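You operate a simulated robot arm through the tools that you are given. There is no shell and no other tool. Be economical: measure what you need, move in short steps, check, and stop when the job is done.

You are at the controls of a simulated two-armed robot. One attempt, no reset.

Task
Put the steel jug in the orange crate. Take the begonia in the orange pot and put it on the green saucer. Stack the brown box that says "labels" from the plywood board on top of the brown box marked "ties". Put the grey plant pot on the steel table. Take the grey starter pot on the brown table and put it away on the black pot mat. Pick up the blue card with one hand, pass it to the other hand and put it on the shelf of the brown table. Put the blue-collared seedling on the brown table away on the green workbench. Take the labelled pot labelled "PEA" from the brown table and put it on the grid board. Press the red till button two times. Put the pink begonia marked "31" from the steel table on the blue saucer and the pink begonia that says "21" on the orange saucer. Open the cream drawer, take the yellow box from there and leave it on the wire top of the seedling box and shut the drawer again. The order is free. Set down upright: steel jug, grey plant pot, blue card, labelled pot.

The check looks at the end state, three seconds after you hand in, the way a careful person would. Anything else that was tipped, shoved, dropped, spilled or broken makes it a failure.

Robot
Two 7-joint arms with two-finger parallel grippers on one trunk, on a base that drives. Base frame: it is fixed to the floor where the robot stands at the start and does not move with it; the origin is under the middle of the robot, x ahead of it, y to its left, z up; the surface under the hand at the start is at about z = 86. Units: cm, rad, N and s.
The left shoulder is at the start at [-8.2, 11.9, 85.1], the right one opposite. With the tool pointing down near the work surface each hand reaches from about 12 to 58 cm from the robot's upright axis, wherever it stands, measured 20 degrees to its own side. Places, roughly: begonia in the orange pot (9x9x8 cm) [50, -110, 80]; black pot mat (13x15 cm) [500, 564, 76]; blue card [-125, 475, 75]; blue saucer (12x11x3 cm) [-90, 330, 80]; blue-collared seedling (4x4x4 cm) [-110, 560, 80]; brown box [500, 600, 75]; cream drawer [-130, -110, 70]; green saucer (12x11x3 cm) [40, -170, 80]; green workbench [270, 30, 90]; grey plant pot (6x6x6 cm) [250, 490, 70]; grey starter pot (6x6x6 cm) [-130, 470, 80]; grid board [-130, 530, 80]; labelled pot [-150, 600, 75]; orange crate (37x22x9 cm) [60, 420, 80]; orange saucer (12x12x3 cm) [-110, 370, 80]; pink begonia [-100, 375, 75]; red till button [50, 620, 100]; shelf of the brown table [-120, 550, 20]; steel jug (13x9x11 cm) [50, -10, 90]; steel table [-120, 340, 80]; wire top of the seedling box [-120, -260, 80]; yellow box [-125, -125, 75]. Payload 3.43 kg a hand.
The tool frame of a hand sits at the grasp point between the pads (the TCP): z along the fingers, y along the line on which they close. The tips reach 3 cm beyond it. Largest opening 9.4 cm; finger width 2.8, thickness 1; the body of the gripper, 5 by 9.6 cm, starts 5.5 cm behind the TCP.
Orientation is that of the tool frame in the base frame, as a unit quaternion [w, x, y, z]. With the fingers straight down and closing along the base's y, the tool's x points along the base's -x, its y along +y and its z along -z.

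Tools
- The arms move only by the tool arm_command. It takes "left_increments", "right_increments" or both (then of equal length, played together; a hand with none holds still); each is a list of rows, each a list of 7 numbers: the shift along the base's x, y, z in cm, then the turn, a rotation vector about the base's x, y, z in rad, then the finger opening in cm, from 0 to 9.4. In form: [[tx, ty, tz, ax, ay, az, grip], ...]. A call has 1 to 20 rows; each row is the pose to reach, as a shift and turn from the pose commanded when the call began. Rows are played at 5 a second. More than 5 cm and 0.15 rad between two rows, or a gripper value outside its range, and nothing of the call is played. Where a pose cannot be reached the arm comes as near as it can. A force on the tool above 40 N (or 10 N above the force at the start of the call, whichever is more), or a blocked arm, ends the call early, and 0.2 s more pass. The fingers move at their own pace (about 15.3 cm/s each) and stop on an object; they squeeze with about 40 N. The grip force told is the motor's: it shows also when the fingers shut on nothing. Time passes only in rows, and 0.2 s behind the last, so rows that repeat a pose let the fingers close. The reply holds the time, the measured pose of the TCP, the force on the tool along the base axes, the opening and the grip force, in the units named above and with some noise, with the torque about the TCP (base axes, N m) and any sound that the robot's microphone picked up.
- Cameras (640 x 400 px; columns grow to the right, rows downward): "scene" is now at [3.13, -0.38, 155.68]; the picture's right is [-0.06, -1.00, 0.00], its down [-0.78, 0.05, -0.62] and it looks along [0.62, -0.04, -0.79] (base axes); focal length 272 px, centre (320, 200). "left" rides on the left gripper at [7.6, -1.4, -10.2] in its tool frame; the picture's right is [0.18, 0.98, 0.00], its down [-0.75, 0.14, -0.64] and it looks along [-0.63, 0.12, 0.77] (tool axes); focal length 243 px, centre (320, 200). "right" rides on the right gripper at [7.6, 1.4, -10.2] in its tool frame; the picture's right is [-0.18, 0.98, 0.00], its down [-0.75, -0.14, -0.64] and it looks along [-0.63, -0.12, 0.77] (tool axes); focal length 243 px, centre (320, 200). There is no depth. A picture from a camera that has moved, and an enlarged one, comes with that camera's place and axes in the base frame and with its lens.
- camera(camera): a new picture of that camera. The clock stands still meanwhile.
- lift_body(by): slides the trunk up (or, below 0, down) by that many cm; the arms and the scene camera ride with it, the base frame stays. It gives what a move gives, with no picture.
- roll_base(legs): drives the robot by 1 to 6 legs, each [ahead, left, turn to the left] in cm, cm and rad, along the robot's own axes; the way and the turn of a leg run together, so that a leg with both is an arc; at most 150 cm and 3.142 rad a leg. The arms and the cameras ride along, it lands a little off, and it stops where it bumps. It gives what a move gives.
- pan_tilt(pan, tilt): turns the head with the scene camera to pan (to the left, within 2.496 rad either way) and tilt (down, from -0.506 to 1.204), counted from straight ahead of the robot. It gives what a move gives.
- close_up(camera, box): a new picture of the part [left, top, right, bottom] of that camera's present view, enlarged. The clock stands still meanwhile.
- job_done(): hands the job in; it is judged then, once.

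Work in short steps. Places have to be worked out from the pictures, the camera data and where the tool is seen: move nearer, look again, correct. Check each grasp and each placing, and mend what went wrong. You have 588 turns and 370 pictures in all, those below and enlarged ones among them. Open the grippers and draw the arms clear of the work before you hand the job in, unless the task says otherwise; then end with one line.

The tools are called as a command line: name --argument value ..., lists and objects as JSON in quotes. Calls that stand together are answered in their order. arm_command: Moves the arms, as the interface text tells. Its arguments: {"type":"object","properties":{"left_increments":{"type":"array","items":{"type":"array","items":{"type":"number"}}},"right_increments":{"type":"array","items":{"type":"array","items":{"type":"number"}}}},"required":[]} The other tools are called the same way: lift_body (by) slides the trunk up or down; roll_base (legs) drives the base; pan_tilt (pan, tilt) turns the head that bears the scene camera; camera (camera) takes a picture; close_up (camera, box) takes an enlarged picture of a part of a camera's view; job_done () hands the job in.

At the start:

```text
clock: 0.0
left_position: [33.66, 13.37, 116.42]
left_tcp_rot: [0.0, 0.0, 1.0, 0.0]
left_force: [-0.4, 0.2, -0.2]
left_ft_torque: [0.01, 0.03, -0.01]
left_opening: 9.4
left_gripper_force: 0.1
right_position: [30.65, -19.52, 109.97]
right_tcp_rot: [0.0, 0.0, 1.0, 0.001]
right_force: [0.4, 0.0, -0.2]
right_ft_torque: [-0.04, -0.01, -0.01]
right_opening: 9.39
right_gripper_force: 0.1
trunk travel left (down, up): [-27.5, 6.0]
robot x, y, heading: [-0.28, 0.29, -0.002]
head pan, tilt: [-0.059, 0.902]
```

scene: 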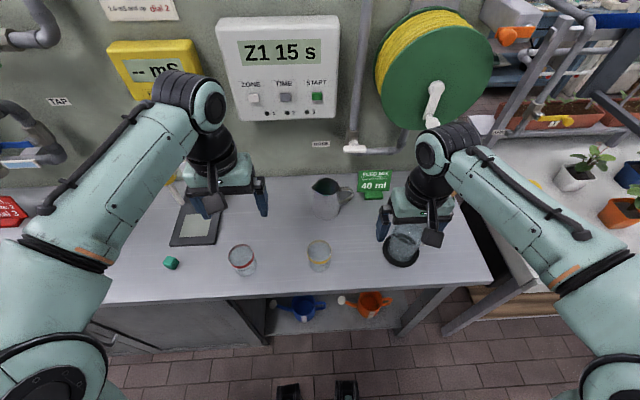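
right: 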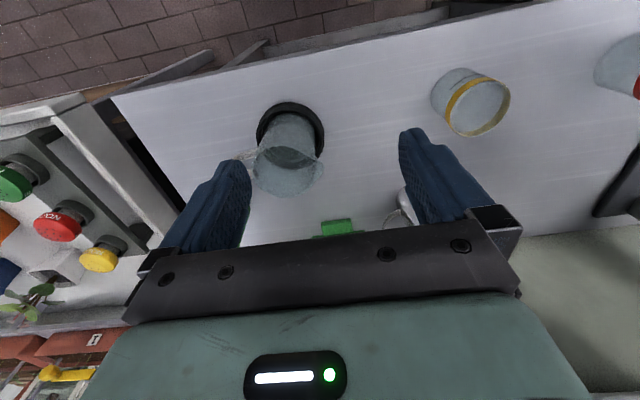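
left: 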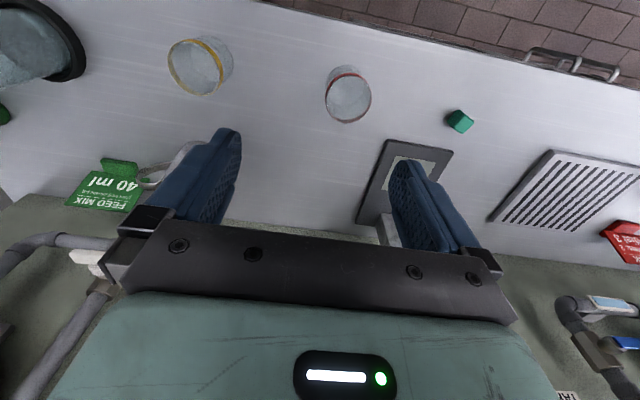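

I'll look at the jug enlarged to plan its grasp.

close_up --camera "scene" --box '[220, 140, 420, 265]'

pan_tilt --pan 1.2 --tilt 0.4

```text
3.20 times, centred on (320, 202) of scene
camera zoom: at [3.13, -0.38, 155.68], right [-0.06, -1.0, 0.0], down [-0.78, 0.05, -0.62], along [0.62, -0.04, -0.79], focal length 870 px, centre (320, 192)
```

zoom: 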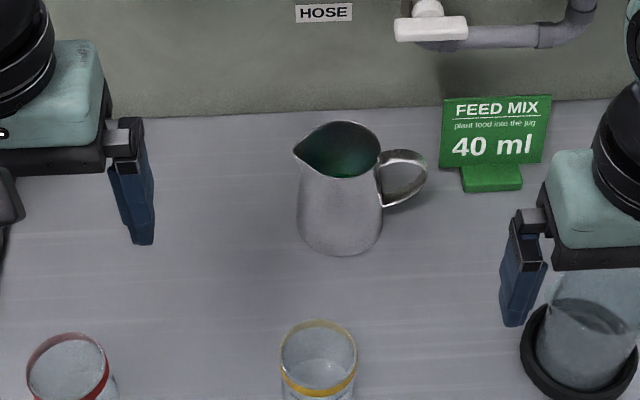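

```text
clock: 1.4
left_position: [33.78, 13.46, 116.4]
left_tcp_rot: [0.0, 0.001, 1.0, 0.0]
left_force: [-0.2, -0.2, -0.2]
left_ft_torque: [0.01, -0.04, 0.0]
left_opening: 9.41
left_gripper_force: 0.0
right_position: [30.7, -19.56, 109.98]
right_tcp_rot: [0.0, 0.0, 1.0, 0.001]
right_force: [0.0, -0.1, -0.2]
right_ft_torque: [0.01, 0.01, 0.04]
right_opening: 9.4
right_gripper_force: 0.1
trunk travel left (down, up): [-27.5, 6.0]
robot x, y, heading: [0.1, 0.06, 0.001]
head pan, tilt: [1.201, 0.4]
```

Jug rim is near [54, -5.3]; handle points to -y, spout to +y, so I'll grip along x. First I survey the room for driving.

camera --camera "scene"

pan_tilt --pan 2.4 --tilt 0.4

camera --camera "scene"

pan_tilt --pan -1.2 --tilt 0.4

camera --camera "scene"

pan_tilt --pan -2.4 --tilt 0.4

camera --camera "scene"

```text
365 pictures are left
camera scene: at [-1.03, 8.69, 160.0], right [0.93, -0.36, 0.0], down [-0.14, -0.36, -0.92], along [0.33, 0.86, -0.39], focal length 272 px, centre (320, 200)
```

scene: 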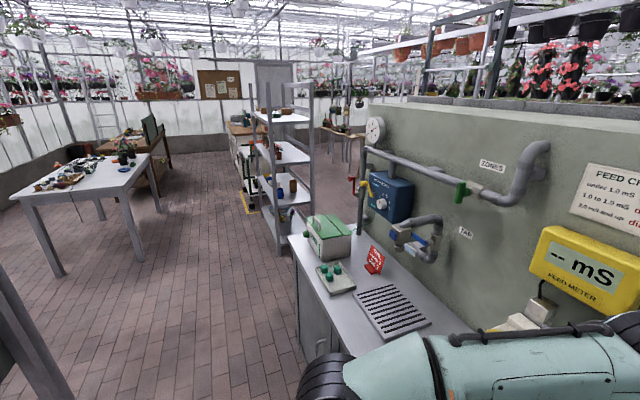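

```text
clock: 2.8
left_position: [33.84, 13.35, 116.45]
left_tcp_rot: [0.001, 0.0, 1.0, -0.001]
left_force: [0.4, -0.4, -0.2]
left_ft_torque: [-0.03, -0.02, -0.04]
left_opening: 9.38
left_gripper_force: 0.1
right_position: [30.8, -19.47, 110.04]
right_tcp_rot: [0.0, 0.0, 1.0, -0.001]
right_force: [-0.2, -0.3, -0.4]
right_ft_torque: [0.02, 0.0, -0.02]
right_opening: 9.39
right_gripper_force: 0.1
trunk travel left (down, up): [-27.5, 6.0]
robot x, y, heading: [-0.19, 0.12, -0.003]
head pan, tilt: [2.4, 0.4]
```

```text
364 pictures are left
camera scene: at [-11.21, 6.33, 160.0], right [0.68, 0.74, 0.0], down [0.29, -0.26, -0.92], along [-0.68, 0.62, -0.39], focal length 272 px, centre (320, 200)
```

scene: 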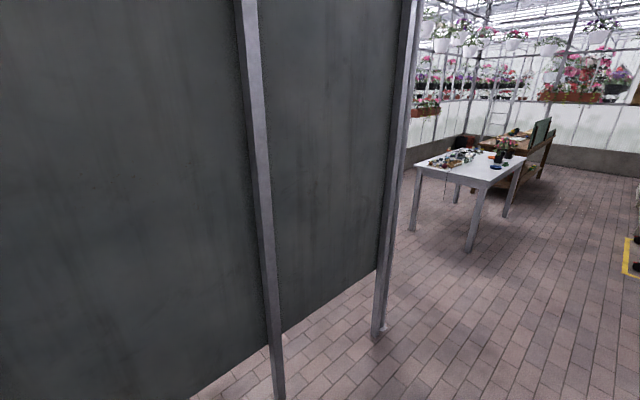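

```text
clock: 5.8
left_position: [33.83, 13.44, 116.4]
left_tcp_rot: [-0.001, 0.0, 1.0, 0.0]
left_force: [1.1, 0.5, -0.8]
left_ft_torque: [0.01, 0.03, -0.04]
left_opening: 9.4
left_gripper_force: 0.1
right_position: [30.72, -19.41, 109.95]
right_tcp_rot: [0.0, 0.0, 1.0, 0.0]
right_force: [0.1, 0.1, 0.2]
right_ft_torque: [0.01, -0.04, -0.01]
right_opening: 9.39
right_gripper_force: 0.1
trunk travel left (down, up): [-27.5, 6.0]
robot x, y, heading: [-0.24, -0.12, -0.005]
head pan, tilt: [-1.201, 0.4]
```

```text
363 pictures are left
camera scene: at [-1.04, -8.57, 160.0], right [-0.93, -0.36, 0.0], down [-0.14, 0.36, -0.92], along [0.33, -0.86, -0.39], focal length 272 px, centre (320, 200)
```

scene: 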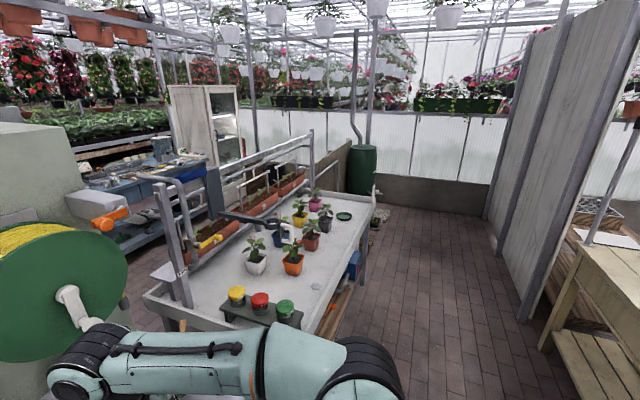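

```text
clock: 7.2
left_position: [33.74, 13.45, 116.49]
left_tcp_rot: [0.0, 0.0, 1.0, 0.0]
left_force: [-0.2, -0.4, 0.6]
left_ft_torque: [-0.03, 0.01, 0.01]
left_opening: 9.39
left_gripper_force: 0.1
right_position: [30.78, -19.51, 110.03]
right_tcp_rot: [0.0, 0.0, 1.0, 0.0]
right_force: [0.0, -0.1, 0.3]
right_ft_torque: [-0.01, -0.01, -0.02]
right_opening: 9.4
right_gripper_force: 0.0
trunk travel left (down, up): [-27.5, 6.0]
robot x, y, heading: [0.18, 0.04, 0.002]
head pan, tilt: [-2.4, 0.4]
```

```text
362 pictures are left
camera scene: at [-11.21, -6.21, 160.0], right [-0.68, 0.74, 0.0], down [0.29, 0.26, -0.92], along [-0.68, -0.62, -0.39], focal length 272 px, centre (320, 200)
```

scene: 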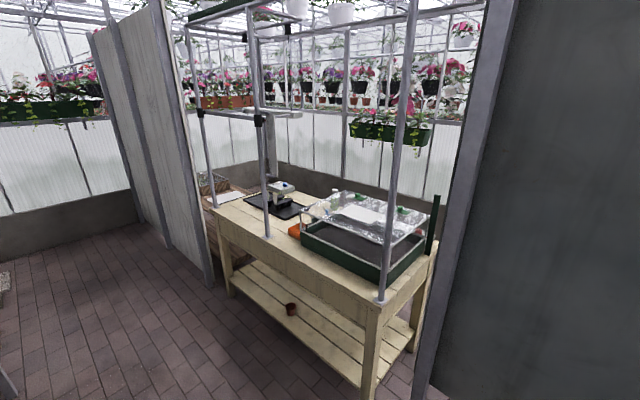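

Sites are mapped: the plant bench is to the right, drawers behind right. I start with the right-hand jobs: drive right toward the begonia.

roll_base --legs '[[0, -120, 0]]'

pan_tilt --pan 0 --tilt 0.8

camera --camera "scene"

```text
clock: 17.9
left_position: [33.44, -104.87, 116.29]
left_tcp_rot: [0.001, 0.003, 1.0, -0.001]
left_force: [-0.1, 0.3, 0.6]
left_ft_torque: [-0.01, 0.0, 0.0]
left_opening: 9.4
left_gripper_force: 0.0
right_position: [30.24, -137.73, 110.03]
right_tcp_rot: [0.0, 0.003, 1.0, 0.0]
right_force: [0.0, -0.6, 0.3]
right_ft_torque: [-0.02, 0.01, -0.02]
right_opening: 9.37
right_gripper_force: 0.1
trunk travel left (down, up): [-27.5, 6.0]
robot x, y, heading: [-0.53, -118.22, -0.005]
head pan, tilt: [-2.4, 0.4]
```

```text
clock: 20.1
left_position: [33.51, -104.79, 116.49]
left_tcp_rot: [0.0, 0.002, 1.0, 0.001]
left_force: [-0.3, 0.3, -0.5]
left_ft_torque: [-0.03, 0.01, -0.02]
left_opening: 9.41
left_gripper_force: 0.0
right_position: [30.21, -137.73, 110.02]
right_tcp_rot: [0.001, 0.003, 1.0, -0.001]
right_force: [0.4, 0.2, 0.5]
right_ft_torque: [0.01, -0.01, 0.03]
right_opening: 9.4
right_gripper_force: 0.0
trunk travel left (down, up): [-27.5, 6.0]
robot x, y, heading: [-0.54, -117.94, -0.007]
head pan, tilt: [0.0, 0.799]
```

```text
361 pictures are left
camera scene: at [3.32, -118.03, 156.49], right [-0.01, -1.0, 0.0], down [-0.72, 0.0, -0.7], along [0.7, 0.0, -0.72], focal length 272 px, centre (320, 200)
```

scene: 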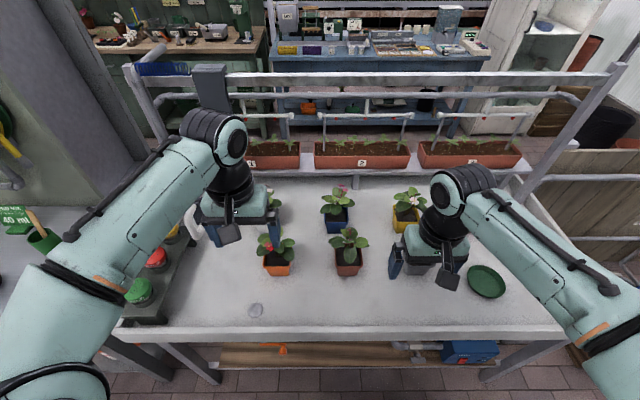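

close_up --camera "scene" --box '[240, 200, 400, 300]'

camera --camera "left"

```text
4.00 times, centred on (320, 250) of scene
camera zoom: at [3.32, -118.03, 156.49], right [-0.01, -1.0, 0.0], down [-0.72, 0.0, -0.7], along [0.7, 0.0, -0.72], focal length 1087 px, centre (320, 0)
```

zoom: 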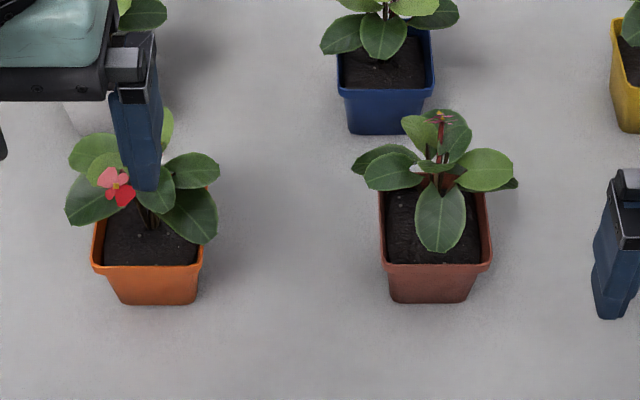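

```text
359 pictures are left
camera left: at [25.95, -106.09, 126.64], right [-0.18, 0.98, 0.0], down [0.75, 0.14, 0.64], along [0.63, 0.11, -0.77], focal length 243 px, centre (320, 200)
```

left: 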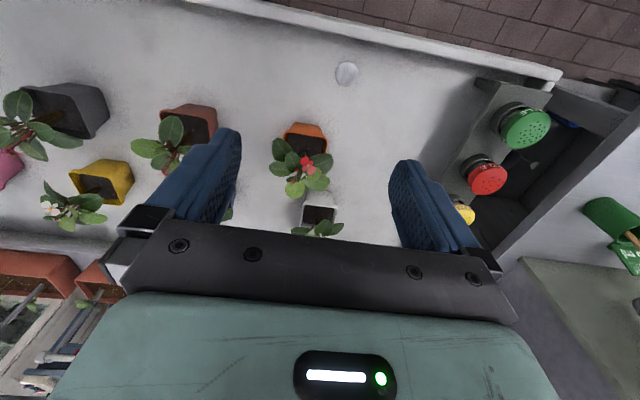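

Bench top is about z=76 and the orange pot's rim about [49.5, -105.4, 84], some 8.4 cm wide. I'll come in tilted 55° from the front to stay under the leaves; first the pre-pose.

arm_command --left_increments '[[0.4, -0.1, -3.7, 0, -0.137, 0, 9.4], [0.8, -0.2, -7.4, 0, -0.274, 0, 9.4], [1.2, -0.3, -11.1, 0, -0.411, 0, 9.4], [1.6, -0.4, -14.8, 0, -0.548, 0, 9.4], [2, -0.5, -18.5, 0, -0.685, 0, 9.4], [2.5, -0.6, -22.2, 0, -0.822, 0, 9.4], [2.5, -0.6, -25.5, 0, -0.96, 0, 9.4], [2.5, -0.6, -25.5, 0, -0.96, 0, 9.4]]'

camera --camera "left"

camera --camera "scene"

```text
clock: 21.9
left_position: [36.12, -105.57, 90.89]
left_tcp_rot: [0.462, 0.003, 0.887, 0.001]
left_force: [-0.4, 0.5, -0.5]
left_ft_torque: [0.0, 0.0, 0.01]
left_opening: 9.39
left_gripper_force: 0.0
right_position: [30.19, -137.71, 109.92]
right_tcp_rot: [0.0, 0.002, 1.0, 0.0]
right_force: [0.1, 0.6, -0.1]
right_ft_torque: [0.01, 0.0, 0.01]
right_opening: 9.41
right_gripper_force: 0.0
trunk travel left (down, up): [-27.5, 6.0]
robot x, y, heading: [-0.28, -118.27, -0.009]
head pan, tilt: [0.0, 0.799]
```

```text
358 pictures are left
camera left: at [23.42, -106.79, 90.42], right [-0.1, 0.98, -0.15], down [-0.09, 0.14, 0.99], along [0.99, 0.11, 0.08], focal length 243 px, centre (320, 200)
```

left: 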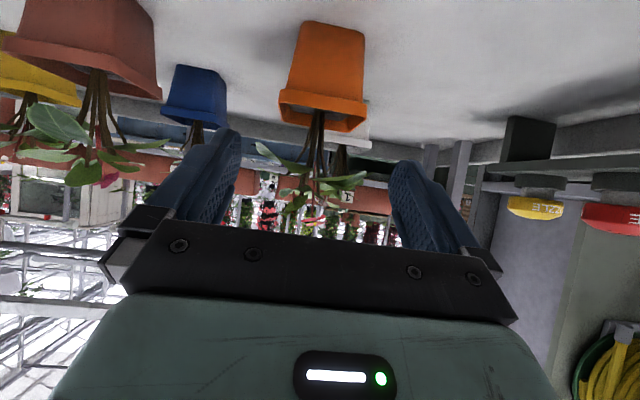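

```text
357 pictures are left
camera scene: at [3.26, -118.02, 156.49], right [-0.01, -1.0, 0.0], down [-0.72, 0.0, -0.7], along [0.7, 0.0, -0.72], focal length 272 px, centre (320, 200)
```

scene: 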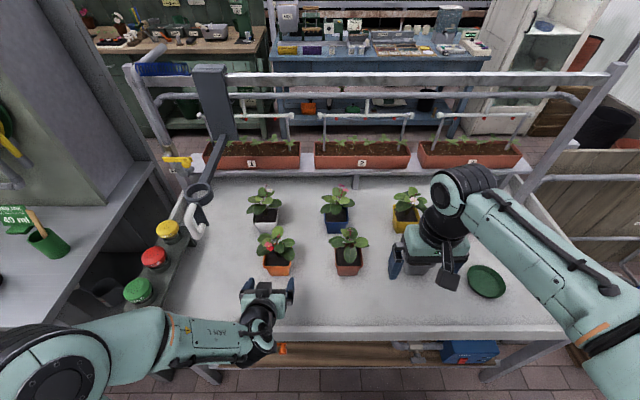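

The view confirms rim centre y≈-105.4, rim z≈84. Advance along the tool axis to straddle the pot.

arm_command --left_increments '[[3, 0.1, -2.1, 0, 0, 0, 9.4], [6, 0.1, -4.2, 0, 0, 0, 9.4], [8, 0.15, -5.6, 0, 0, 0, 9.4], [9.8, 0.15, -7.0, 0, 0, 0, 9.4], [9.8, 0.15, -7.0, 0, 0, 0, 9.4]]'

camera --camera "left"

close_up --camera "scene" --box '[200, 210, 360, 310]'

```text
clock: 23.1
left_position: [45.92, -105.44, 84.02]
left_tcp_rot: [0.461, 0.003, 0.887, 0.001]
left_force: [0.0, -0.6, -0.6]
left_ft_torque: [-0.01, -0.02, -0.01]
left_opening: 9.41
left_gripper_force: 0.0
right_position: [30.17, -137.65, 109.94]
right_tcp_rot: [0.0, 0.003, 1.0, 0.0]
right_force: [0.2, -0.6, -0.6]
right_ft_torque: [0.03, -0.01, 0.0]
right_opening: 9.4
right_gripper_force: 0.1
trunk travel left (down, up): [-27.5, 6.0]
robot x, y, heading: [-0.58, -118.09, -0.005]
head pan, tilt: [0.0, 0.799]
```

```text
356 pictures are left
camera left: at [33.25, -106.62, 83.67], right [-0.1, 0.98, -0.15], down [-0.09, 0.14, 0.99], along [0.99, 0.11, 0.08], focal length 243 px, centre (320, 200)
```

left: 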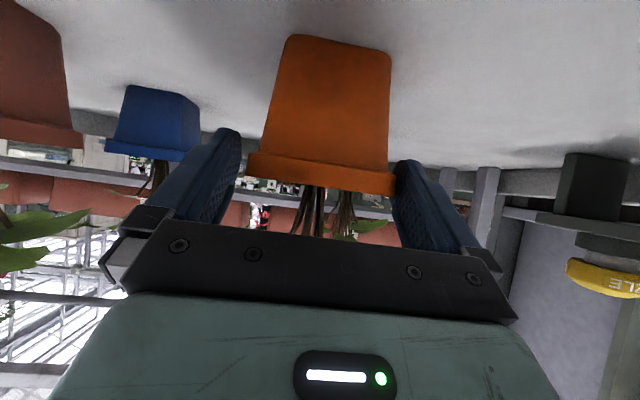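

```text
4.00 times, centred on (280, 260) of scene
camera zoom: at [3.29, -118.03, 156.49], right [-0.01, -1.0, 0.0], down [-0.72, 0.0, -0.7], along [0.7, 0.0, -0.72], focal length 1087 px, centre (480, -40)
```

zoom: 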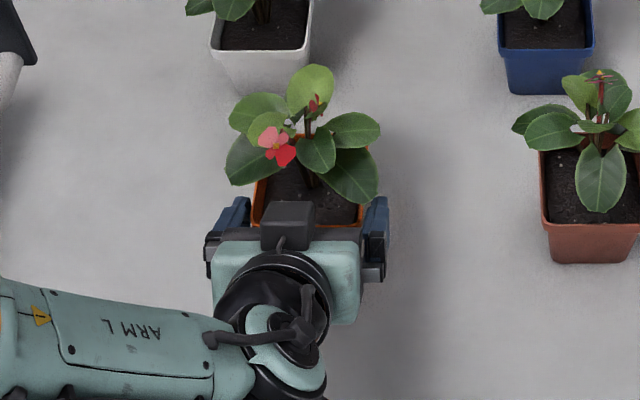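

Fingers straddle the rim evenly; move the last 2 cm in and close.

arm_command --left_increments '[[1.2, 0.2, -0.8, 0, 0, 0, 9.4], [2.2, 0.25, -1.5, 0, 0, 0, 9.4], [2.2, 0.25, -1.5, 0, 0, 0, 6], [2.2, 0.25, -1.5, 0, 0, 0, 6], [2.2, 0.25, -1.5, 0, 0, 0, 6]]'

camera --camera "left"

```text
clock: 24.2
left_position: [48.16, -105.21, 82.54]
left_tcp_rot: [0.463, 0.003, 0.886, 0.001]
left_force: [1.1, 0.6, 3.4]
left_ft_torque: [0.02, 0.06, -0.04]
left_opening: 8.88
left_gripper_force: 39.9
right_position: [30.17, -137.58, 110.06]
right_tcp_rot: [0.0, 0.002, 1.0, 0.0]
right_force: [0.2, 0.3, 0.0]
right_ft_torque: [-0.01, 0.02, 0.0]
right_opening: 9.39
right_gripper_force: 0.0
trunk travel left (down, up): [-27.5, 6.0]
robot x, y, heading: [-0.43, -117.6, -0.01]
head pan, tilt: [0.0, 0.799]
```

```text
354 pictures are left
camera left: at [35.46, -106.38, 82.18], right [-0.1, 0.98, -0.15], down [-0.09, 0.14, 0.99], along [0.99, 0.11, 0.08], focal length 243 px, centre (320, 200)
```

left: 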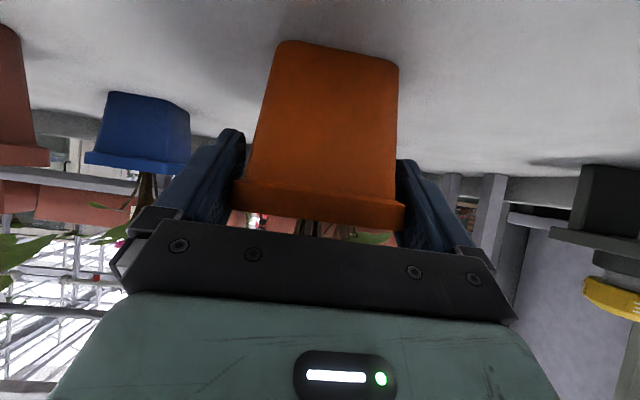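

Gripped at 8.9 cm. Lift 22 cm and retract a little, then check.

arm_command --left_increments '[[0, 0, 3, 0, 0, 0, 6], [0, 0, 6, 0, 0, 0, 6], [-1, 0, 10, 0, 0, 0, 6], [-3, 0, 14, 0, 0, 0, 6], [-6, 0, 18, 0, 0, 0, 6], [-9, 0, 22, 0, 0, 0, 6], [-9, 0, 22, 0, 0, 0, 6]]'

camera --camera "scene"

```text
clock: 25.9
left_position: [39.43, -105.1, 104.27]
left_tcp_rot: [0.461, 0.003, 0.887, 0.001]
left_force: [0.0, -0.8, -2.8]
left_ft_torque: [-0.01, 0.04, -0.02]
left_opening: 8.87
left_gripper_force: 40.2
right_position: [30.22, -137.69, 109.99]
right_tcp_rot: [0.0, 0.003, 1.0, 0.0]
right_force: [0.3, 0.7, 0.0]
right_ft_torque: [0.0, 0.04, -0.02]
right_opening: 9.4
right_gripper_force: 0.1
trunk travel left (down, up): [-27.5, 6.0]
robot x, y, heading: [-0.11, -118.01, -0.003]
head pan, tilt: [0.0, 0.799]
```

```text
353 pictures are left
camera scene: at [3.45, -117.99, 156.49], right [-0.01, -1.0, 0.0], down [-0.72, 0.0, -0.7], along [0.7, 0.0, -0.72], focal length 272 px, centre (320, 200)
```

scene: 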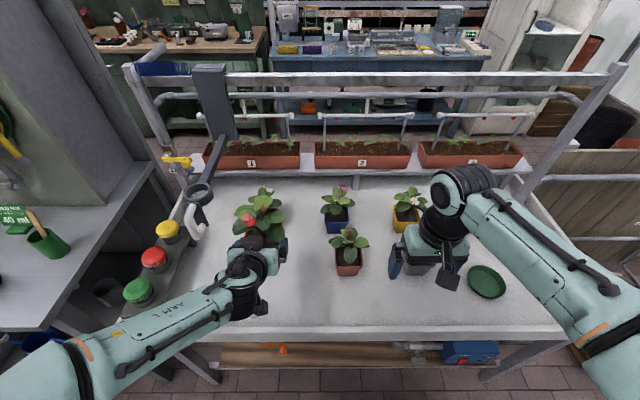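

Begonia held well. Drive right 65 cm so the saucer is before the left hand.

roll_base --legs '[[0, -65, 0]]'

camera --camera "scene"

camera --camera "left"

```text
clock: 32.0
left_position: [38.85, -170.45, 104.4]
left_tcp_rot: [0.462, 0.006, 0.887, 0.0]
left_force: [0.2, -0.4, -3.0]
left_ft_torque: [-0.01, 0.02, 0.01]
left_opening: 8.85
left_gripper_force: 40.3
right_position: [29.41, -202.94, 109.98]
right_tcp_rot: [-0.001, 0.008, 1.0, 0.0]
right_force: [-0.2, 0.2, 0.0]
right_ft_torque: [0.02, -0.02, -0.02]
right_opening: 9.43
right_gripper_force: 0.0
trunk travel left (down, up): [-27.5, 6.0]
robot x, y, heading: [-1.25, -182.96, -0.015]
head pan, tilt: [0.0, 0.799]
```

```text
352 pictures are left
camera scene: at [2.71, -183.03, 156.49], right [-0.01, -1.0, 0.0], down [-0.72, 0.01, -0.7], along [0.7, -0.01, -0.72], focal length 272 px, centre (320, 200)
```

scene: 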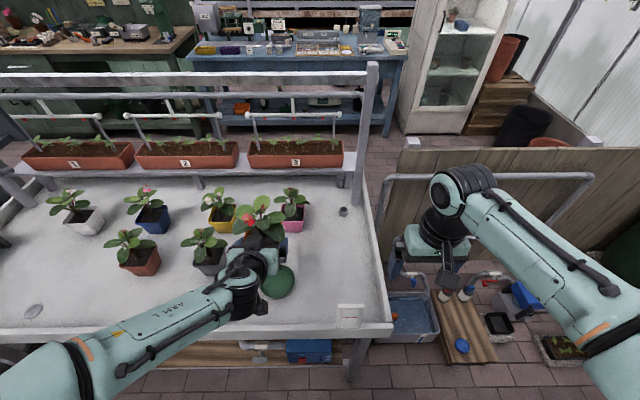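

```text
351 pictures are left
camera left: at [26.07, -171.54, 103.87], right [-0.09, 0.98, -0.15], down [-0.09, 0.14, 0.99], along [0.99, 0.11, 0.08], focal length 243 px, centre (320, 200)
```

left: 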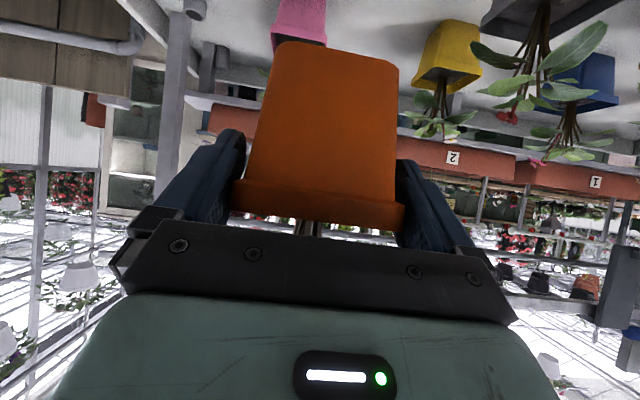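

close_up --camera "scene" --box '[200, 220, 360, 320]'

```text
4.00 times, centred on (280, 270) of scene
camera zoom: at [2.71, -183.03, 156.49], right [-0.01, -1.0, 0.0], down [-0.72, 0.01, -0.7], along [0.7, -0.01, -0.72], focal length 1087 px, centre (480, -80)
```

zoom: 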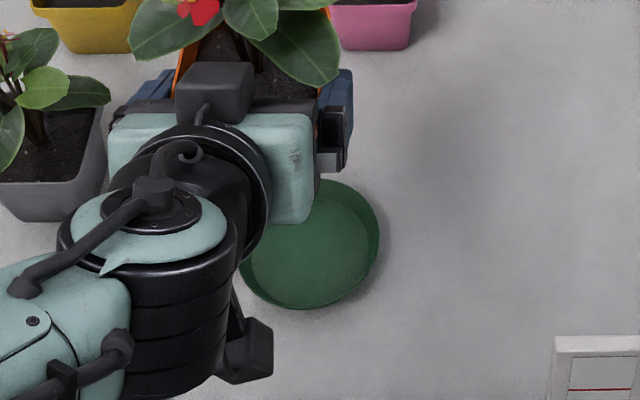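

Saucer centre ≈ [43.9, -170.5]. Lower the pot onto it in steps.

arm_command --left_increments '[[1.5, 0, -4, 0, 0, 0, 6], [3, 0, -8, 0, 0, 0, 6], [3.05, 0, -12, 0, 0, 0, 6], [3.05, 0, -15, 0, 0, 0, 6], [3.05, 0, -17, 0, 0, 0, 6], [3.05, 0, -17, 0, 0, 0, 6]]'

camera --camera "left"

close_up --camera "scene" --box '[200, 220, 360, 320]'

```text
clock: 33.4
left_position: [41.65, -170.38, 87.33]
left_tcp_rot: [0.462, 0.005, 0.887, 0.0]
left_force: [0.6, -0.1, -2.6]
left_ft_torque: [0.02, 0.07, -0.04]
left_opening: 8.87
left_gripper_force: 39.9
right_position: [29.37, -202.93, 110.07]
right_tcp_rot: [-0.001, 0.007, 1.0, 0.0]
right_force: [-0.1, -0.4, 0.7]
right_ft_torque: [0.05, 0.02, 0.0]
right_opening: 9.41
right_gripper_force: 0.1
trunk travel left (down, up): [-27.5, 6.0]
robot x, y, heading: [-0.56, -182.89, -0.01]
head pan, tilt: [0.0, 0.799]
```

```text
349 pictures are left
camera left: at [29.11, -171.45, 86.91], right [-0.1, 0.98, -0.15], down [-0.09, 0.14, 0.99], along [0.99, 0.11, 0.08], focal length 243 px, centre (320, 200)
```

left: 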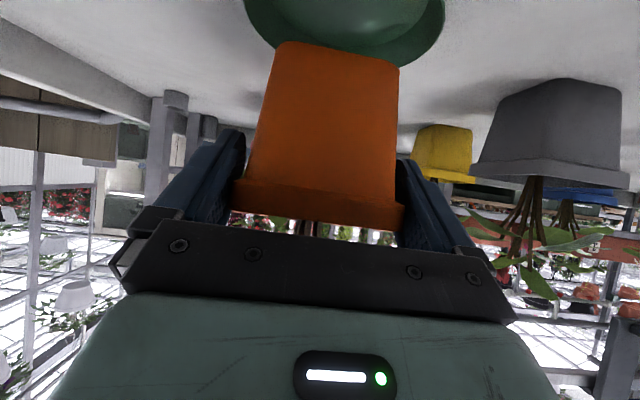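

```text
4.00 times, centred on (280, 270) of scene
camera zoom: at [2.69, -183.04, 156.49], right [-0.01, -1.0, 0.0], down [-0.72, 0.01, -0.7], along [0.7, -0.01, -0.72], focal length 1087 px, centre (480, -80)
```

zoom: 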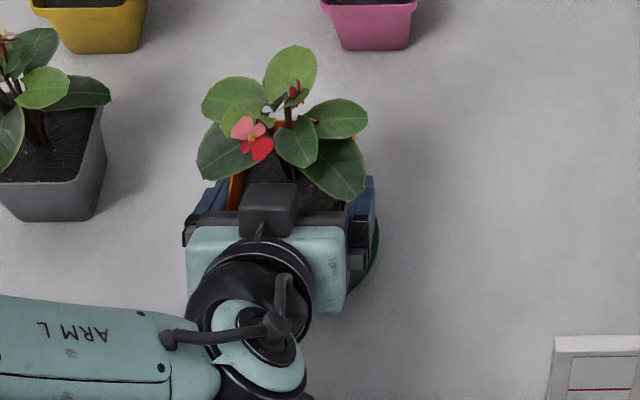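

arm_command --left_increments '[[0, 0.3, -1, 0, 0, 0, 6], [0, 0.3, -2, 0, 0, 0, 6], [0, 0.3, -2.7, 0, 0, 0, 6], [0, 0.3, -2.7, 0, 0, 0, 6]]'

camera --camera "left"

```text
clock: 34.4
left_position: [41.77, -170.13, 84.72]
left_tcp_rot: [0.462, 0.006, 0.887, 0.0]
left_force: [-0.8, -0.4, -3.6]
left_ft_torque: [0.01, 0.07, 0.01]
left_opening: 8.86
left_gripper_force: 39.8
right_position: [29.51, -202.9, 110.06]
right_tcp_rot: [0.001, 0.007, 1.0, 0.0]
right_force: [0.2, 0.3, 0.4]
right_ft_torque: [-0.03, 0.03, -0.01]
right_opening: 9.4
right_gripper_force: 0.0
trunk travel left (down, up): [-27.5, 6.0]
robot x, y, heading: [-1.02, -183.2, -0.015]
head pan, tilt: [0.0, 0.799]
```

```text
347 pictures are left
camera left: at [29.11, -171.23, 84.21], right [-0.1, 0.98, -0.15], down [-0.09, 0.14, 0.99], along [0.99, 0.11, 0.08], focal length 243 px, centre (320, 200)
```

left: 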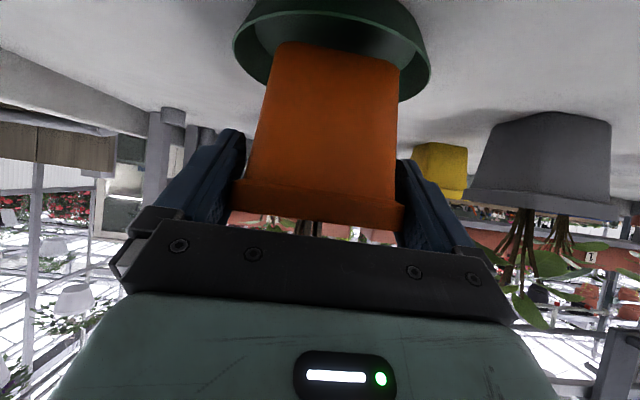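

Well centred over the saucer; lower until contact.

arm_command --left_increments '[[0, 0, -0.4, 0, 0, 0, 6], [0, 0, -0.8, 0, 0, 0, 6], [0, 0, -1.1, 0, 0, 0, 6], [0, 0, -1.1, 0, 0, 0, 6]]'

```text
clock: 35.4
left_position: [41.74, -170.22, 83.44]
left_tcp_rot: [0.462, 0.006, 0.887, -0.001]
left_force: [-0.3, 1.1, -3.0]
left_ft_torque: [-0.02, 0.03, -0.03]
left_opening: 8.87
left_gripper_force: 39.9
right_position: [29.38, -202.96, 110.04]
right_tcp_rot: [0.0, 0.007, 1.0, 0.001]
right_force: [-0.3, -0.1, 0.2]
right_ft_torque: [0.01, -0.01, 0.03]
right_opening: 9.41
right_gripper_force: 0.1
trunk travel left (down, up): [-27.5, 6.0]
robot x, y, heading: [-0.96, -183.22, -0.014]
head pan, tilt: [0.0, 0.799]
```

arm_command --left_increments '[[0, 0, -0.3, 0, 0, 0, 6], [0, 0, -0.5, 0, 0, 0, 6], [0, 0, -0.5, 0, 0, 0, 6]]'

camera --camera "left"

```text
clock: 36.2
left_position: [41.85, -170.08, 82.88]
left_tcp_rot: [0.462, 0.006, 0.887, 0.0]
left_force: [0.2, 0.2, -1.7]
left_ft_torque: [-0.07, 0.01, -0.03]
left_opening: 8.87
left_gripper_force: 40.1
right_position: [29.42, -202.81, 110.1]
right_tcp_rot: [-0.001, 0.006, 1.0, 0.0]
right_force: [0.0, 0.1, -0.7]
right_ft_torque: [0.02, 0.01, 0.0]
right_opening: 9.4
right_gripper_force: 0.0
trunk travel left (down, up): [-27.5, 6.0]
robot x, y, heading: [-0.92, -182.9, -0.009]
head pan, tilt: [0.0, 0.799]
```

```text
346 pictures are left
camera left: at [29.15, -171.21, 82.58], right [-0.1, 0.98, -0.15], down [-0.09, 0.14, 0.99], along [0.99, 0.11, 0.08], focal length 243 px, centre (320, 200)
```

left: 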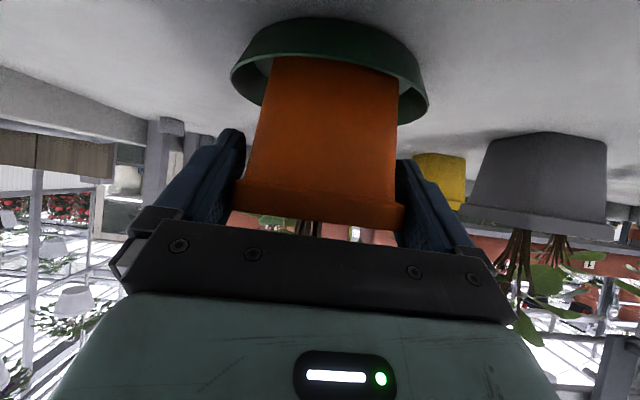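

Contact is starting; a bit lower, then release.

arm_command --left_increments '[[0, 0, -0.25, 0, 0, 0, 6], [0, 0, -0.4, 0, 0, 0, 6], [0, 0, -0.4, 0, 0, 0, 6]]'

```text
clock: 36.8
left_position: [41.84, -170.04, 83.15]
left_tcp_rot: [0.466, 0.006, 0.885, 0.0]
left_force: [-8.1, 5.9, 20.4]
left_ft_torque: [-0.02, 3.5, -0.95]
left_opening: 8.88
left_gripper_force: 40.1
right_position: [29.3, -202.91, 110.05]
right_tcp_rot: [0.0, 0.005, 1.0, 0.0]
right_force: [-0.6, -0.2, 0.5]
right_ft_torque: [-0.03, 0.0, -0.01]
right_opening: 9.4
right_gripper_force: 0.0
trunk travel left (down, up): [-27.5, 6.0]
robot x, y, heading: [-1.07, -182.98, -0.012]
head pan, tilt: [0.0, 0.799]
stopped in row 2 (left hand): the force on the tool passed its limit at 45 N (the readings are from after the stop); the commanded pose is now the measured one
```

The torque shows the wrist met the bench lip at x≈25 rather than the pot; the pot is within a few mm of the saucer floor. Release here and back out along the tool axis.

arm_command --left_increments '[[0, 0, -0.1, 0, 0, 0, 8.87], [0, 0, -0.1, 0, 0, 0, 9.1], [0, 0, -0.1, 0, 0, 0, 9.4], [0, 0, -0.1, 0, 0, 0, 9.4]]'

camera --camera "left"

```text
clock: 37.3
left_position: [41.92, -170.22, 83.19]
left_tcp_rot: [0.468, 0.008, 0.884, 0.0]
left_force: [-11.3, 6.2, 20.6]
left_ft_torque: [-0.01, 3.02, -0.88]
left_opening: 9.11
left_gripper_force: 0.1
right_position: [29.29, -202.87, 110.03]
right_tcp_rot: [0.0, 0.006, 1.0, -0.001]
right_force: [1.4, -0.1, 0.7]
right_ft_torque: [-0.01, 0.03, -0.04]
right_opening: 9.42
right_gripper_force: 0.0
trunk travel left (down, up): [-27.5, 6.0]
robot x, y, heading: [-1.22, -183.12, -0.012]
head pan, tilt: [0.0, 0.799]
stopped in row 2 (left hand): the force on the tool passed its limit at 41 N (the readings are from after the stop); the commanded pose is now the measured one
```

```text
345 pictures are left
camera left: at [29.14, -171.22, 82.58], right [-0.09, 0.99, -0.14], down [-0.1, 0.14, 0.99], along [0.99, 0.1, 0.09], focal length 243 px, centre (320, 200)
```

left: 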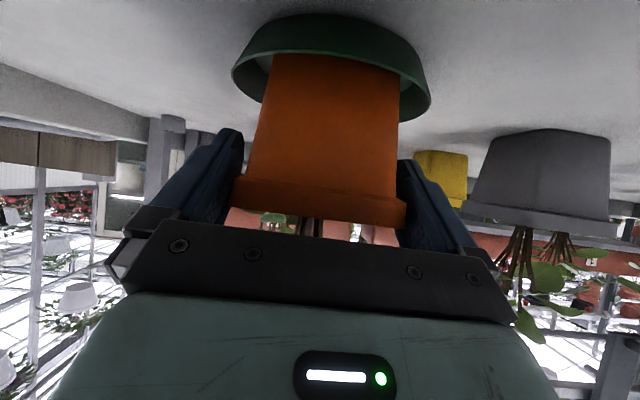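

arm_command --left_increments '[[0, 0, 0.1, 0, 0, 0, 9.4], [0, 0, 0.1, 0, 0, 0, 9.4]]'

camera --camera "left"

```text
clock: 37.9
left_position: [42.14, -170.21, 83.08]
left_tcp_rot: [0.466, 0.008, 0.885, 0.0]
left_force: [-3.4, 1.7, 5.0]
left_ft_torque: [-0.02, 0.74, -0.14]
left_opening: 9.39
left_gripper_force: 0.0
right_position: [29.4, -202.76, 109.96]
right_tcp_rot: [0.001, 0.007, 1.0, -0.001]
right_force: [-0.1, 0.2, 0.7]
right_ft_torque: [-0.03, 0.05, 0.0]
right_opening: 9.4
right_gripper_force: 0.0
trunk travel left (down, up): [-27.5, 6.0]
robot x, y, heading: [-0.98, -183.27, -0.011]
head pan, tilt: [0.0, 0.799]
```

```text
344 pictures are left
camera left: at [29.27, -171.27, 82.59], right [-0.09, 0.99, -0.15], down [-0.1, 0.14, 0.99], along [0.99, 0.11, 0.09], focal length 243 px, centre (320, 200)
```

left: 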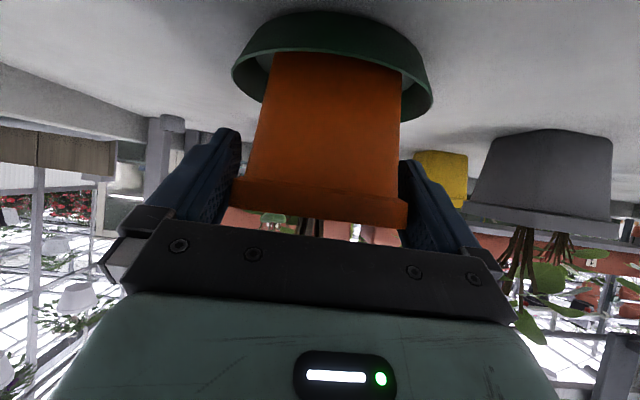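

Pot stands free between the fingers. Back out along the tool axis.

arm_command --left_increments '[[-1, 0, 0.7, 0, 0, 0, 9.4], [-2.5, 0, 1.75, 0, 0, 0, 9.4], [-5, 0, 3.5, 0, 0, 0, 9.4], [-8, 0, 5.6, 0, 0, 0, 9.4], [-11, 0, 7.7, 0, 0, 0, 9.4], [-11, 0, 11, 0, 0, 0, 9.4]]'

close_up --camera "scene" --box '[200, 200, 360, 300]'

```text
clock: 39.3
left_position: [33.19, -170.81, 94.93]
left_tcp_rot: [0.466, 0.007, 0.885, 0.001]
left_force: [0.0, 0.3, 0.0]
left_ft_torque: [0.03, -0.02, -0.01]
left_opening: 9.38
left_gripper_force: 0.0
left hand out of reach, approached as far as the arm can: row 4, 5, 6
right_position: [29.25, -202.93, 110.11]
right_tcp_rot: [-0.001, 0.007, 1.0, 0.0]
right_force: [0.0, -0.2, 0.2]
right_ft_torque: [0.01, 0.02, -0.01]
right_opening: 9.4
right_gripper_force: 0.1
trunk travel left (down, up): [-27.5, 6.0]
robot x, y, heading: [-0.88, -183.19, -0.013]
head pan, tilt: [0.0, 0.799]
```

```text
4.00 times, centred on (280, 250) of scene
camera zoom: at [2.48, -183.09, 156.49], right [-0.01, -1.0, 0.0], down [-0.72, 0.01, -0.7], along [0.7, -0.01, -0.72], focal length 1087 px, centre (480, 0)
```

zoom: 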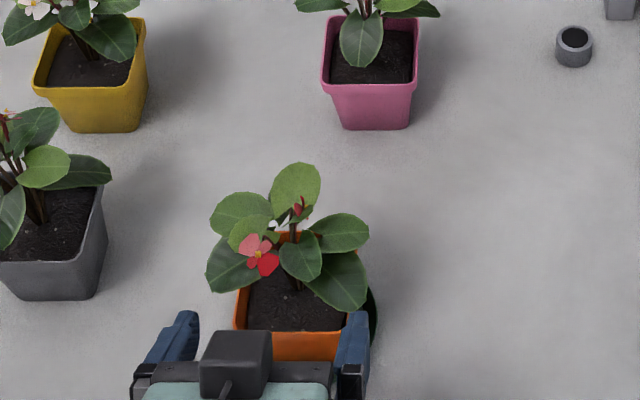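

Begonia sits on the saucer. Return the left hand to its travel pose.

arm_command --left_increments '[[0, 0, 4, 0, 0.13, 0, 9.4], [0, 0, 8, 0, 0.27, 0, 9.4], [0, 0, 12, 0, 0.4, 0, 9.4], [0, 0, 16, 0, 0.54, 0, 9.4], [0, 0, 19, 0, 0.68, 0, 9.4], [0, 0, 21, 0, 0.81, 0, 9.4], [0, 0, 21, 0, 0.95, 0, 9.4]]'

pan_tilt --pan -2.2 --tilt 0.5

camera --camera "scene"

pan_tilt --pan 2.4 --tilt 0.5

camera --camera "scene"

```text
clock: 40.9
left_position: [33.42, -170.77, 115.83]
left_tcp_rot: [0.008, 0.007, 1.0, -0.004]
left_force: [0.6, -0.3, -0.4]
left_ft_torque: [0.01, 0.02, 0.01]
left_opening: 9.41
left_gripper_force: 0.0
right_position: [29.4, -202.89, 109.97]
right_tcp_rot: [-0.002, 0.007, 1.0, 0.0]
right_force: [-0.2, -0.1, 0.8]
right_ft_torque: [0.01, 0.02, 0.01]
right_opening: 9.4
right_gripper_force: 0.1
trunk travel left (down, up): [-27.5, 6.0]
robot x, y, heading: [-1.07, -183.05, -0.011]
head pan, tilt: [0.0, 0.799]
```

```text
clock: 43.0
left_position: [33.34, -170.68, 115.75]
left_tcp_rot: [0.011, 0.007, 1.0, -0.003]
left_force: [0.2, 1.0, -1.0]
left_ft_torque: [-0.02, -0.03, 0.01]
left_opening: 9.4
left_gripper_force: 0.0
right_position: [29.35, -202.91, 109.9]
right_tcp_rot: [0.0, 0.005, 1.0, -0.001]
right_force: [0.3, 0.0, -0.1]
right_ft_torque: [0.0, 0.01, 0.0]
right_opening: 9.38
right_gripper_force: 0.0
trunk travel left (down, up): [-27.5, 6.0]
robot x, y, heading: [-1.24, -183.44, -0.014]
head pan, tilt: [-2.201, 0.499]
```

```text
342 pictures are left
camera scene: at [-10.86, -190.18, 159.08], right [-0.8, 0.6, 0.0], down [0.29, 0.38, -0.88], along [-0.53, -0.7, -0.48], focal length 272 px, centre (320, 200)
```

scene: 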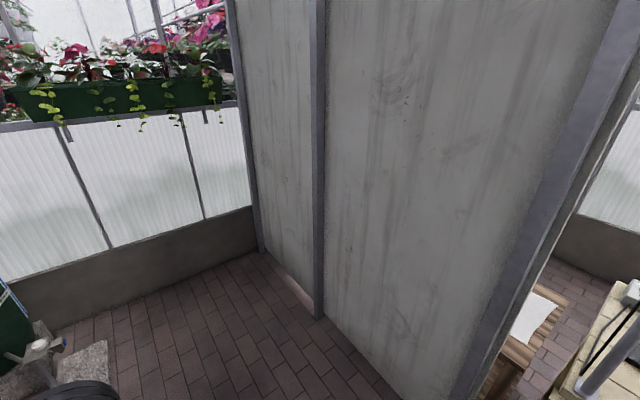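

```text
clock: 46.6
left_position: [33.47, -170.65, 115.88]
left_tcp_rot: [0.01, 0.007, 1.0, -0.004]
left_force: [-0.3, -0.3, -0.6]
left_ft_torque: [0.02, 0.0, 0.0]
left_opening: 9.42
left_gripper_force: 0.1
right_position: [29.46, -202.77, 110.05]
right_tcp_rot: [0.0, 0.006, 1.0, 0.0]
right_force: [0.2, 0.3, -0.6]
right_ft_torque: [0.03, -0.02, 0.0]
right_opening: 9.41
right_gripper_force: 0.1
trunk travel left (down, up): [-27.5, 6.0]
robot x, y, heading: [-0.98, -183.06, -0.016]
head pan, tilt: [2.4, 0.499]
```

```text
341 pictures are left
camera scene: at [-12.03, -176.66, 159.08], right [0.69, 0.73, 0.0], down [0.35, -0.33, -0.88], along [-0.64, 0.6, -0.48], focal length 272 px, centre (320, 200)
```

scene: 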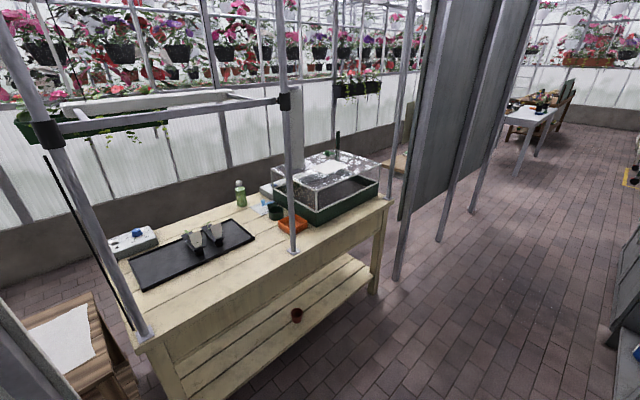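

The yellow table with drawers is behind me. I'll back off and turn to face it.

roll_base --legs '[[-30, 30, 0], [0, 0, 3.14]]'

pan_tilt --pan 0 --tilt 0.5

camera --camera "scene"

pan_tilt --pan 0.9 --tilt 0.5

camera --camera "scene"

```text
clock: 57.2
left_position: [-64.85, -164.57, 115.79]
left_tcp_rot: [-0.003, 1.0, -0.008, -0.011]
left_force: [-0.3, 0.5, -0.3]
left_ft_torque: [-0.01, -0.01, -0.01]
left_opening: 9.41
left_gripper_force: 0.0
right_position: [-60.8, -132.36, 109.96]
right_tcp_rot: [0.0, 1.0, -0.007, 0.0]
right_force: [0.3, 0.2, -0.3]
right_ft_torque: [-0.02, 0.0, 0.0]
right_opening: 9.37
right_gripper_force: 0.2
trunk travel left (down, up): [-27.5, 6.0]
robot x, y, heading: [-30.27, -152.38, 3.126]
head pan, tilt: [2.4, 0.499]
```

```text
clock: 59.4
left_position: [-64.85, -164.65, 115.86]
left_tcp_rot: [-0.004, 1.0, -0.009, -0.011]
left_force: [0.4, 0.0, -0.3]
left_ft_torque: [-0.02, 0.01, -0.04]
left_opening: 9.4
left_gripper_force: 0.1
right_position: [-60.78, -132.45, 109.98]
right_tcp_rot: [0.0, 1.0, -0.008, -0.001]
right_force: [0.2, -0.7, -0.5]
right_ft_torque: [-0.01, 0.01, -0.04]
right_opening: 9.41
right_gripper_force: 0.1
trunk travel left (down, up): [-27.5, 6.0]
robot x, y, heading: [-30.42, -152.07, 3.129]
head pan, tilt: [0.0, 0.499]
```

```text
340 pictures are left
camera scene: at [-35.09, -152.22, 159.08], right [0.01, 1.0, 0.0], down [0.48, -0.01, -0.88], along [-0.88, 0.01, -0.48], focal length 272 px, centre (320, 200)
```

scene: 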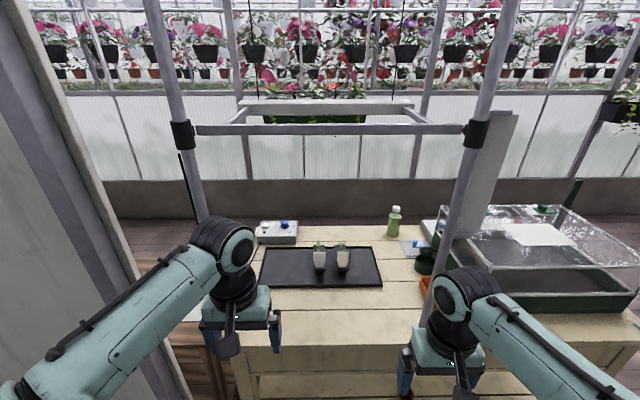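

```text
clock: 60.6
left_position: [-64.95, -164.6, 115.87]
left_tcp_rot: [-0.004, 1.0, -0.008, -0.011]
left_force: [0.3, 1.2, -0.7]
left_ft_torque: [0.03, 0.01, 0.02]
left_opening: 9.4
left_gripper_force: 0.1
right_position: [-60.79, -132.5, 109.95]
right_tcp_rot: [-0.001, 1.0, -0.007, 0.001]
right_force: [-0.1, -0.2, -0.3]
right_ft_torque: [-0.01, 0.01, -0.02]
right_opening: 9.41
right_gripper_force: 0.0
trunk travel left (down, up): [-27.5, 6.0]
robot x, y, heading: [-30.5, -152.29, 3.121]
head pan, tilt: [0.901, 0.499]
```

```text
339 pictures are left
camera scene: at [-31.76, -159.39, 159.08], right [-0.77, 0.63, 0.0], down [0.3, 0.37, -0.88], along [-0.56, -0.68, -0.48], focal length 272 px, centre (320, 200)
```

scene: 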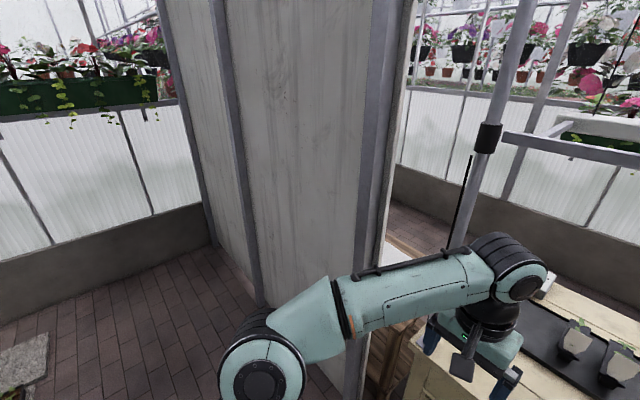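

No drawer visible yet. Move left along the table and look into the gap beside the panel.

roll_base --legs '[[0, 30, 0]]'

pan_tilt --pan 0.3 --tilt 0.6

camera --camera "scene"

```text
clock: 63.9
left_position: [-65.33, -195.16, 115.92]
left_tcp_rot: [-0.003, 1.0, -0.008, -0.01]
left_force: [0.3, 0.5, -0.2]
left_ft_torque: [0.0, -0.03, -0.02]
left_opening: 9.41
left_gripper_force: 0.1
right_position: [-61.18, -163.05, 110.04]
right_tcp_rot: [0.0, 1.0, -0.008, 0.0]
right_force: [-0.2, -0.1, -0.2]
right_ft_torque: [0.0, 0.0, -0.01]
right_opening: 9.39
right_gripper_force: 0.2
trunk travel left (down, up): [-27.5, 6.0]
robot x, y, heading: [-30.73, -183.05, 3.127]
head pan, tilt: [0.901, 0.499]
```

```text
clock: 64.9
left_position: [-65.38, -195.23, 115.83]
left_tcp_rot: [-0.003, 1.0, -0.008, -0.011]
left_force: [0.4, 0.7, 0.0]
left_ft_torque: [0.02, 0.01, 0.01]
left_opening: 9.39
left_gripper_force: 0.0
right_position: [-61.26, -162.96, 109.92]
right_tcp_rot: [0.0, 1.0, -0.008, -0.001]
right_force: [-1.0, 0.0, -0.4]
right_ft_torque: [-0.01, 0.0, -0.01]
right_opening: 9.38
right_gripper_force: 0.0
trunk travel left (down, up): [-27.5, 6.0]
robot x, y, heading: [-31.01, -182.87, 3.126]
head pan, tilt: [0.3, 0.6]
```

```text
338 pictures are left
camera scene: at [-34.94, -185.41, 158.18], right [-0.28, 0.96, 0.0], down [0.54, 0.16, -0.83], along [-0.79, -0.23, -0.56], focal length 272 px, centre (320, 200)
```

scene: 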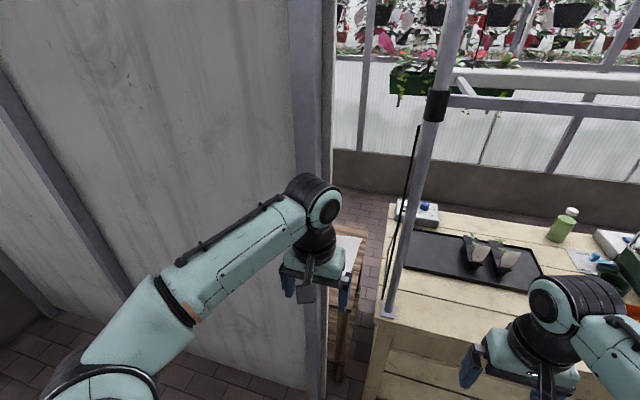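

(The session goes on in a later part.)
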